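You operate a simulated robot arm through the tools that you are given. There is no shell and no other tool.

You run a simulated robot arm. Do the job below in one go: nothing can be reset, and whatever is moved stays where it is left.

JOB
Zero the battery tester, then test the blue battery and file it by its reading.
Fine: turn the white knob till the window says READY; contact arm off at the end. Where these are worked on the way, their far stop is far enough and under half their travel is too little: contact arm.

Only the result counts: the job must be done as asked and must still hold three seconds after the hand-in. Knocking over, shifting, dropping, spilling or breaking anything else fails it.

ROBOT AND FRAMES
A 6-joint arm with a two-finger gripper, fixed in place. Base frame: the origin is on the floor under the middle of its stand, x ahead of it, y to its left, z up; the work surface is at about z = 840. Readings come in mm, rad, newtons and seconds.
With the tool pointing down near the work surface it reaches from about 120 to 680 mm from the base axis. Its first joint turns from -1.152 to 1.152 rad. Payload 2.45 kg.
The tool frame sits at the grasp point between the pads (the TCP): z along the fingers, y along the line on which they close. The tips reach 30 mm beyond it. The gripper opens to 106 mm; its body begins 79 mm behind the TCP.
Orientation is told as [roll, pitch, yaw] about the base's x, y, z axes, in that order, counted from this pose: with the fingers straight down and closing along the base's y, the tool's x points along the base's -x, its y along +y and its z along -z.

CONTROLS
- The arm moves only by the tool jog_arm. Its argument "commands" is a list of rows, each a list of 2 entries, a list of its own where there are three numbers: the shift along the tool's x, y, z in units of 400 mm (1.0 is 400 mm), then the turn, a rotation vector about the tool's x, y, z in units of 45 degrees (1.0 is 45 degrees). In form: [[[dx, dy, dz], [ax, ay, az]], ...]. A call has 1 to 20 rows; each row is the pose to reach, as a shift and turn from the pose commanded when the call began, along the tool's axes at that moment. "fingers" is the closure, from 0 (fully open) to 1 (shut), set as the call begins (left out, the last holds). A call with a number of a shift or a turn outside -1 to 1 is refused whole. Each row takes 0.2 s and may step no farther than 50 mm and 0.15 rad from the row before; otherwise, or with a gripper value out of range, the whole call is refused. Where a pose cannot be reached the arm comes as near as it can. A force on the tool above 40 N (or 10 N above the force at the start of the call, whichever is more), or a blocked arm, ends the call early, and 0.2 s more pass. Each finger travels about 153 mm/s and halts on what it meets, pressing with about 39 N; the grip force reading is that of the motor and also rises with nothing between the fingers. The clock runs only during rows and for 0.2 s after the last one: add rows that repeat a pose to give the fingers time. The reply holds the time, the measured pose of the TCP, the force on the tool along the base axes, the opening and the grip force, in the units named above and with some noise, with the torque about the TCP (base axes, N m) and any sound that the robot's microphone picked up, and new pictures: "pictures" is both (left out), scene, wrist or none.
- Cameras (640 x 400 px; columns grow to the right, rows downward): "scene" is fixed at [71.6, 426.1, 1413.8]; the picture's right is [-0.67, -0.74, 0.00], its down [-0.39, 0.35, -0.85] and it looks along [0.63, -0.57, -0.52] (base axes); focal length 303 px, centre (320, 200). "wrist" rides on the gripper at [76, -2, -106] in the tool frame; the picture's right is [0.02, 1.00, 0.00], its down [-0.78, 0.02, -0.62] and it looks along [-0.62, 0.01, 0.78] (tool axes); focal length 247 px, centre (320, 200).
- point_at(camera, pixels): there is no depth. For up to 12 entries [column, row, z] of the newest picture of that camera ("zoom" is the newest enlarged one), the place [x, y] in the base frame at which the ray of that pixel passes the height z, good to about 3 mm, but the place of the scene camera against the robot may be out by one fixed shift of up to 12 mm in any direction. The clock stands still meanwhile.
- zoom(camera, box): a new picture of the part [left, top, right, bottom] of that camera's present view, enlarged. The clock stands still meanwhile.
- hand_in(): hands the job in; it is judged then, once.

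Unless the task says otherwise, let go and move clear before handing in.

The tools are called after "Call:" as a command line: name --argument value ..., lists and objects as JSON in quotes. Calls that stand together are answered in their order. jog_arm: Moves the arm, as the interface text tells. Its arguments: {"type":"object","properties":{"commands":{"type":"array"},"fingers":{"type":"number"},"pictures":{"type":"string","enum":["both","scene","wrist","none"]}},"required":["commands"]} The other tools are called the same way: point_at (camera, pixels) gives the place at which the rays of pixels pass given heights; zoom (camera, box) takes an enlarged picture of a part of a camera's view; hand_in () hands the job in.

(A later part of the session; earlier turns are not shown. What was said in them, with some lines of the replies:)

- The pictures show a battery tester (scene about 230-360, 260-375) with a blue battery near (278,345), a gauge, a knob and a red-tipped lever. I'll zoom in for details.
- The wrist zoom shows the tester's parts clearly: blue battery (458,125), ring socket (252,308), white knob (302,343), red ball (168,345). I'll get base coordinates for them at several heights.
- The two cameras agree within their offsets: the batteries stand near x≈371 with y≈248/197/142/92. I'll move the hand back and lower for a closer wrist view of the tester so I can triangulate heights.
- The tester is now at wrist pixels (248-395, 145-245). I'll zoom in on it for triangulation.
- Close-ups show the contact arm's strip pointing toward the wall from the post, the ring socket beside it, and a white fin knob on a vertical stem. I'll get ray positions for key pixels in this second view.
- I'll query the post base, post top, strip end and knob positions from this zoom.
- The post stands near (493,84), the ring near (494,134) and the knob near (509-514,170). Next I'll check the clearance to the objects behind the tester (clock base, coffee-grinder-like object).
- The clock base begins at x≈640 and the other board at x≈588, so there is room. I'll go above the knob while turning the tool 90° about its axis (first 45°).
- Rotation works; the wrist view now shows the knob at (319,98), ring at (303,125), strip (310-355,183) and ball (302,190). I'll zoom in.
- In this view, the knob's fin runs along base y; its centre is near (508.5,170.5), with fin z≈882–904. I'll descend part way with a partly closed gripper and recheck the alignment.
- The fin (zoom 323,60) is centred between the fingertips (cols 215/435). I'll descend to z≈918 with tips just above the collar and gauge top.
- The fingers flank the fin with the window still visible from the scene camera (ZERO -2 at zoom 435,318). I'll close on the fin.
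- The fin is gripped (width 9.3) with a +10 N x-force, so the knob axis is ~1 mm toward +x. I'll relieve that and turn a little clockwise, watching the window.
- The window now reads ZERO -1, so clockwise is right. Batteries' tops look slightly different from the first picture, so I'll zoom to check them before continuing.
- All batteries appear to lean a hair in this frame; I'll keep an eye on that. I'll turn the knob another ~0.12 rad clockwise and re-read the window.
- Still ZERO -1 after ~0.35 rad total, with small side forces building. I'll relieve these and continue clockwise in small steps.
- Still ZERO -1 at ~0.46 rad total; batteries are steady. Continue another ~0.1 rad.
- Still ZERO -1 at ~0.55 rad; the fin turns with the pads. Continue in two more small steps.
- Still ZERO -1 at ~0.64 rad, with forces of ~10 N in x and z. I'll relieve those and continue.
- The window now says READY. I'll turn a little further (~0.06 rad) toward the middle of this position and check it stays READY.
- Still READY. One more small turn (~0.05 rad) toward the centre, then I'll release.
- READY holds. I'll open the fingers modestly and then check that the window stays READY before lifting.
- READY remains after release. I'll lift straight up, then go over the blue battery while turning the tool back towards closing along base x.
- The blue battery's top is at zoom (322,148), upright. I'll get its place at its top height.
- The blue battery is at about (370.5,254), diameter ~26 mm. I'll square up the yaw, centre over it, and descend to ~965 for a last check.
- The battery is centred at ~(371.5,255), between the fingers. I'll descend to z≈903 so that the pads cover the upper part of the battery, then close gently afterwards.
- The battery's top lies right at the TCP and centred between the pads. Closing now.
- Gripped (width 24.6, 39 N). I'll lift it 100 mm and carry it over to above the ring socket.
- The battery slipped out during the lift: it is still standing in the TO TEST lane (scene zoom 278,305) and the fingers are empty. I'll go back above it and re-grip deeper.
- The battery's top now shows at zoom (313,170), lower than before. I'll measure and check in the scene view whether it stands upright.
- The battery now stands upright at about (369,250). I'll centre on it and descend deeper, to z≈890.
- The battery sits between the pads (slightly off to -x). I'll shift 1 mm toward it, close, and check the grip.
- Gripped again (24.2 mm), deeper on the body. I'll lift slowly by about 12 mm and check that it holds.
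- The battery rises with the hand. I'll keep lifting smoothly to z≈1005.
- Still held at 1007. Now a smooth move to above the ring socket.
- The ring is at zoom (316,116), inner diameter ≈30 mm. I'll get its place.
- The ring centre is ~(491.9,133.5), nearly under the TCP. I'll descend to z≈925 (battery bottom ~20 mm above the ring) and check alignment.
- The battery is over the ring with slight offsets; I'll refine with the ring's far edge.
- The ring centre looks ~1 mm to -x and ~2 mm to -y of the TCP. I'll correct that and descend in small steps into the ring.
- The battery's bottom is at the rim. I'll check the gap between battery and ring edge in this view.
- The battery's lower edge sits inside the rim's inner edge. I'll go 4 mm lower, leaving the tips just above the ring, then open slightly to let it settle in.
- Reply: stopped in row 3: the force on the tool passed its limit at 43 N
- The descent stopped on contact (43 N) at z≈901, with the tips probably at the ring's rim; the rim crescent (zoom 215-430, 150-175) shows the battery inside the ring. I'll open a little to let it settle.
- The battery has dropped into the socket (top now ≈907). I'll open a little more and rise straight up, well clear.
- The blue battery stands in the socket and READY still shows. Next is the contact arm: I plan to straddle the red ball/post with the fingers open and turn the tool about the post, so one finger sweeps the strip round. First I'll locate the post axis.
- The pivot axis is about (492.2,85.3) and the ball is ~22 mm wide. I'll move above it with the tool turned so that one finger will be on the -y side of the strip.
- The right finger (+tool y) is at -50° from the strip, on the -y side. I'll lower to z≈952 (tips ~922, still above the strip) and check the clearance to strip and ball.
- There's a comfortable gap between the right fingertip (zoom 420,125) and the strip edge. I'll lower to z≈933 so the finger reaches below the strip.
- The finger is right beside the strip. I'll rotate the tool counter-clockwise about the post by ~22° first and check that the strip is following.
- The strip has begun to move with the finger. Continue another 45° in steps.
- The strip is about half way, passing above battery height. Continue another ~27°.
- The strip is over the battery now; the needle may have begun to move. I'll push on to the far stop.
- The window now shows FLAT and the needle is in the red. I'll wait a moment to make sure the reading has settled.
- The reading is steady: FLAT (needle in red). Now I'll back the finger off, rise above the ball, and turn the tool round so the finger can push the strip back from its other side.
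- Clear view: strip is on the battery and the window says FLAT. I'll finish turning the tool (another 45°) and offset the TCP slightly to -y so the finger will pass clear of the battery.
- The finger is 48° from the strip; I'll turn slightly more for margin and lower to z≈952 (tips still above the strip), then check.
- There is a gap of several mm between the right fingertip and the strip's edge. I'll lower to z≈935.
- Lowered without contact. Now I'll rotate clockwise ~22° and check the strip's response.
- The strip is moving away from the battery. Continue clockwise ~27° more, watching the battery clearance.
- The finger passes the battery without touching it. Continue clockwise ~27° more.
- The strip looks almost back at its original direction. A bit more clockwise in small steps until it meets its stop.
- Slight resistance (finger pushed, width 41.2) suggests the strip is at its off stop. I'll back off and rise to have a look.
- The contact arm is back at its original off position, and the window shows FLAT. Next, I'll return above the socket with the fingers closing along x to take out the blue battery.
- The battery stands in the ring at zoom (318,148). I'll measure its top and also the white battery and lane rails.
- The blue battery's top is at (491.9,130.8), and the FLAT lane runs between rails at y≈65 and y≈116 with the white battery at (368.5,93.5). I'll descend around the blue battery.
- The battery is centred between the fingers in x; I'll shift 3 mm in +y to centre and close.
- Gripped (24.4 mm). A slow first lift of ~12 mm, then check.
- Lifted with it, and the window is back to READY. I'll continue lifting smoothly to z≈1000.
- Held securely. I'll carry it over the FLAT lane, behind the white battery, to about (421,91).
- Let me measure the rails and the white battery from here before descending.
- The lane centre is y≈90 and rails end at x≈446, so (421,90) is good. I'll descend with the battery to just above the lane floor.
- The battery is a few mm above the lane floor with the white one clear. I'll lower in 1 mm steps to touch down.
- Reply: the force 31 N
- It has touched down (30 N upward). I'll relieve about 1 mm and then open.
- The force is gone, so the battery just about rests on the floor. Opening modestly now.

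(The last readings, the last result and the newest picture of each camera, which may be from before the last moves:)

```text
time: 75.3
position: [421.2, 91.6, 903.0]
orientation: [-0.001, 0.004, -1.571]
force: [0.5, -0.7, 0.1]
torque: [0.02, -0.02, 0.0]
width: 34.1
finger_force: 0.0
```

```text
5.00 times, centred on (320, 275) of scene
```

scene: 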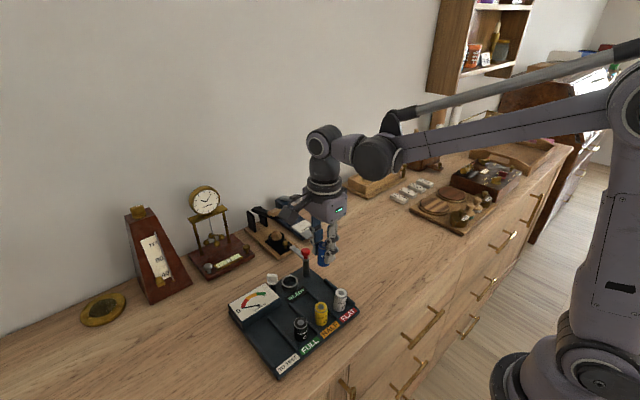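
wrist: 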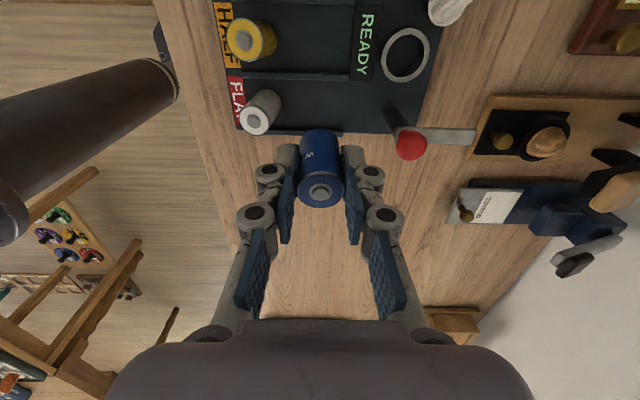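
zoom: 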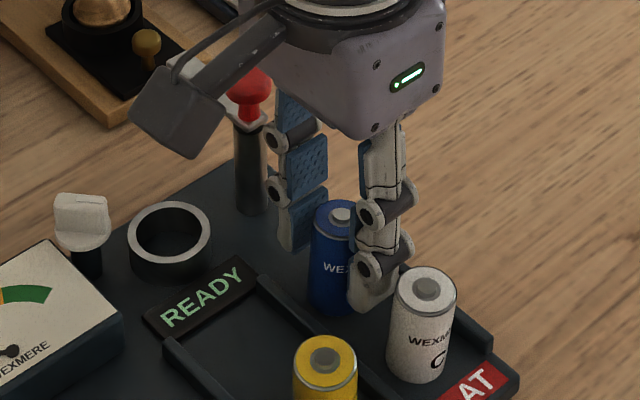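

The blue battery stands free in the FLAT lane. I'll rise straight up without changing the opening.

Call:
jog_arm --commands '[[[0, 0, -0.015], [0, 0, 0]], [[0, 0, -0.045], [0, 0, 0]], [[0, 0, -0.09], [0, 0, 0]], [[0, 0, -0.15], [0, 0, 0]], [[0, 0, -0.22], [0, 0, 0]], [[0, 0, -0.3], [0, 0, 0]], [[0, 0, -0.38], [0, 0, 0]], [[0, 0, -0.4], [0, 0, 0]], [[0, 0, -0.4], [0, 0, 0]]]' --fingers 0.68

Call:
zoom --camera "scene" --box '[220, 235, 370, 380]'

Call:
zoom --camera "wrist" --box '[200, 50, 440, 200]'

```text
time: 77.3
position: [422.1, 90.8, 1063.4]
orientation: [0.0, 0.002, -1.571]
force: [-0.5, 0.1, 0.9]
torque: [0.0, -0.01, 0.04]
width: 34.0
finger_force: 0.0
```

scene: 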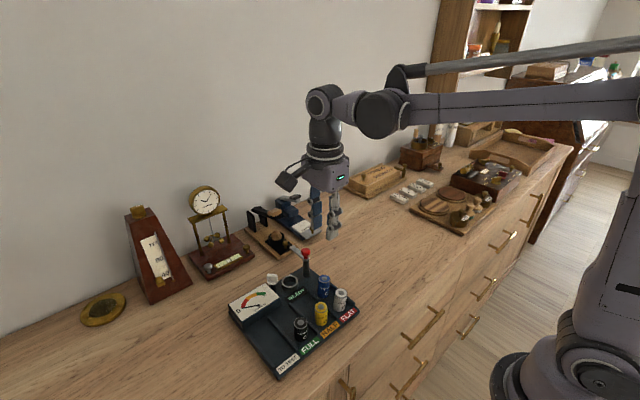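
wrist: 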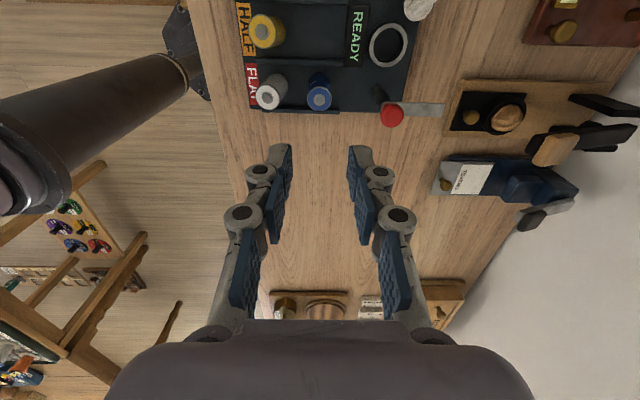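

```text
2.76 times, centred on (295, 308) of scene
```

zoom: 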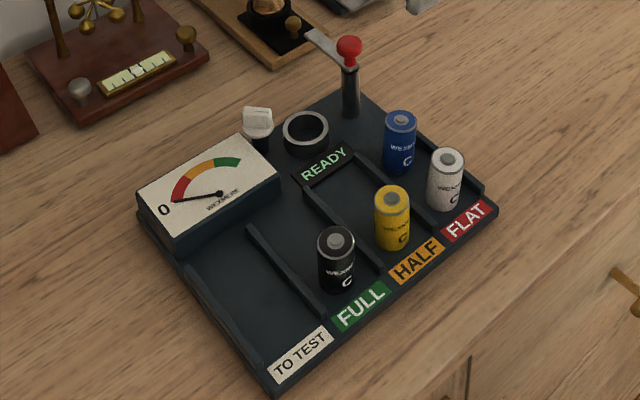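

```text
2.67 times, centred on (320, 125) of wrist
```

zoom: 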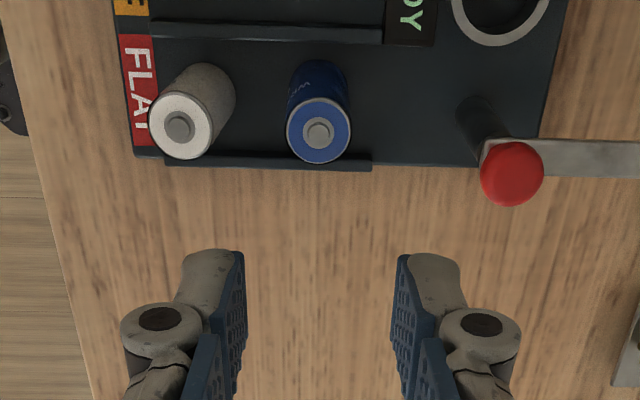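

Everything looks right: READY in the window, contact arm off, blue battery standing in the FLAT lane behind the white one. I'll wait a moment to verify it stays so.

Call:
jog_arm --commands '[[[0, 0, 0], [0, 0, 0]], [[0, 0, 0], [0, 0, 0]], [[0, 0, 0], [0, 0, 0]], [[0, 0, 0], [0, 0, 0]], [[0, 0, 0], [0, 0, 0]], [[0, 0, 0], [0, 0, 0]], [[0, 0, 0], [0, 0, 0]], [[0, 0, 0], [0, 0, 0]]]' --pictures "none"

Call:
zoom --camera "scene" --box '[220, 235, 370, 380]'

```text
time: 79.1
position: [420.9, 89.8, 1063.5]
orientation: [-0.001, 0.002, -1.572]
force: [0.3, 0.5, -0.1]
torque: [0.01, -0.01, -0.01]
width: 34.2
finger_force: 0.0
```

```text
2.76 times, centred on (295, 308) of scene
```

zoom: 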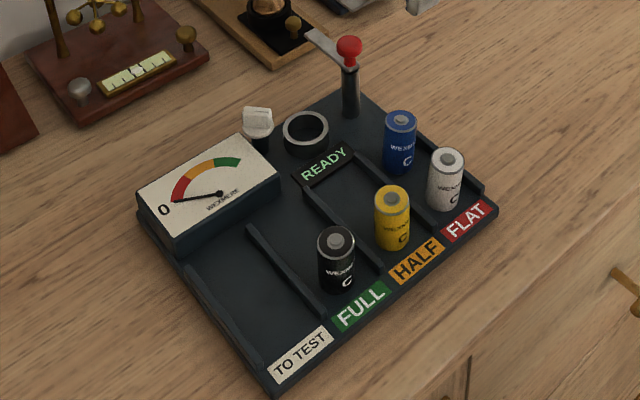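

The picture hasn't changed after the wait: the window says READY (zoom 325,163), the arm is off, and the blue battery stands in the FLAT lane (400,145). The gripper is clear, so I'm handing in.

Call:
hand_in

```text
The job is handed in.
```

The job is handed in. The tester is zeroed, and the blue battery tested FLAT and now stands in the FLAT lane behind the white one.

- **Zeroing:** I turned the white knob clockwise until the window went from ZERO -2 to READY. It still said READY at the end.
- **Test:** with the battery in the socket and the contact arm swung over to its stop, the window said FLAT and the needle settled in the red.
- **Contact arm:** it is back at its original off position.
- **Slip:** on my first lift the blue battery slid out of the fingers. It stayed standing in its lane, and I re-gripped it lower for the move.
- **Small shifts:** gripping the knob may have moved the tester by about a millimetre. It also made the batteries in the lanes wobble by a few millimetres. In the last picture the other three stood upright in their lanes, close to where they started.

I checked the scene again after a short wait and nothing had changed.
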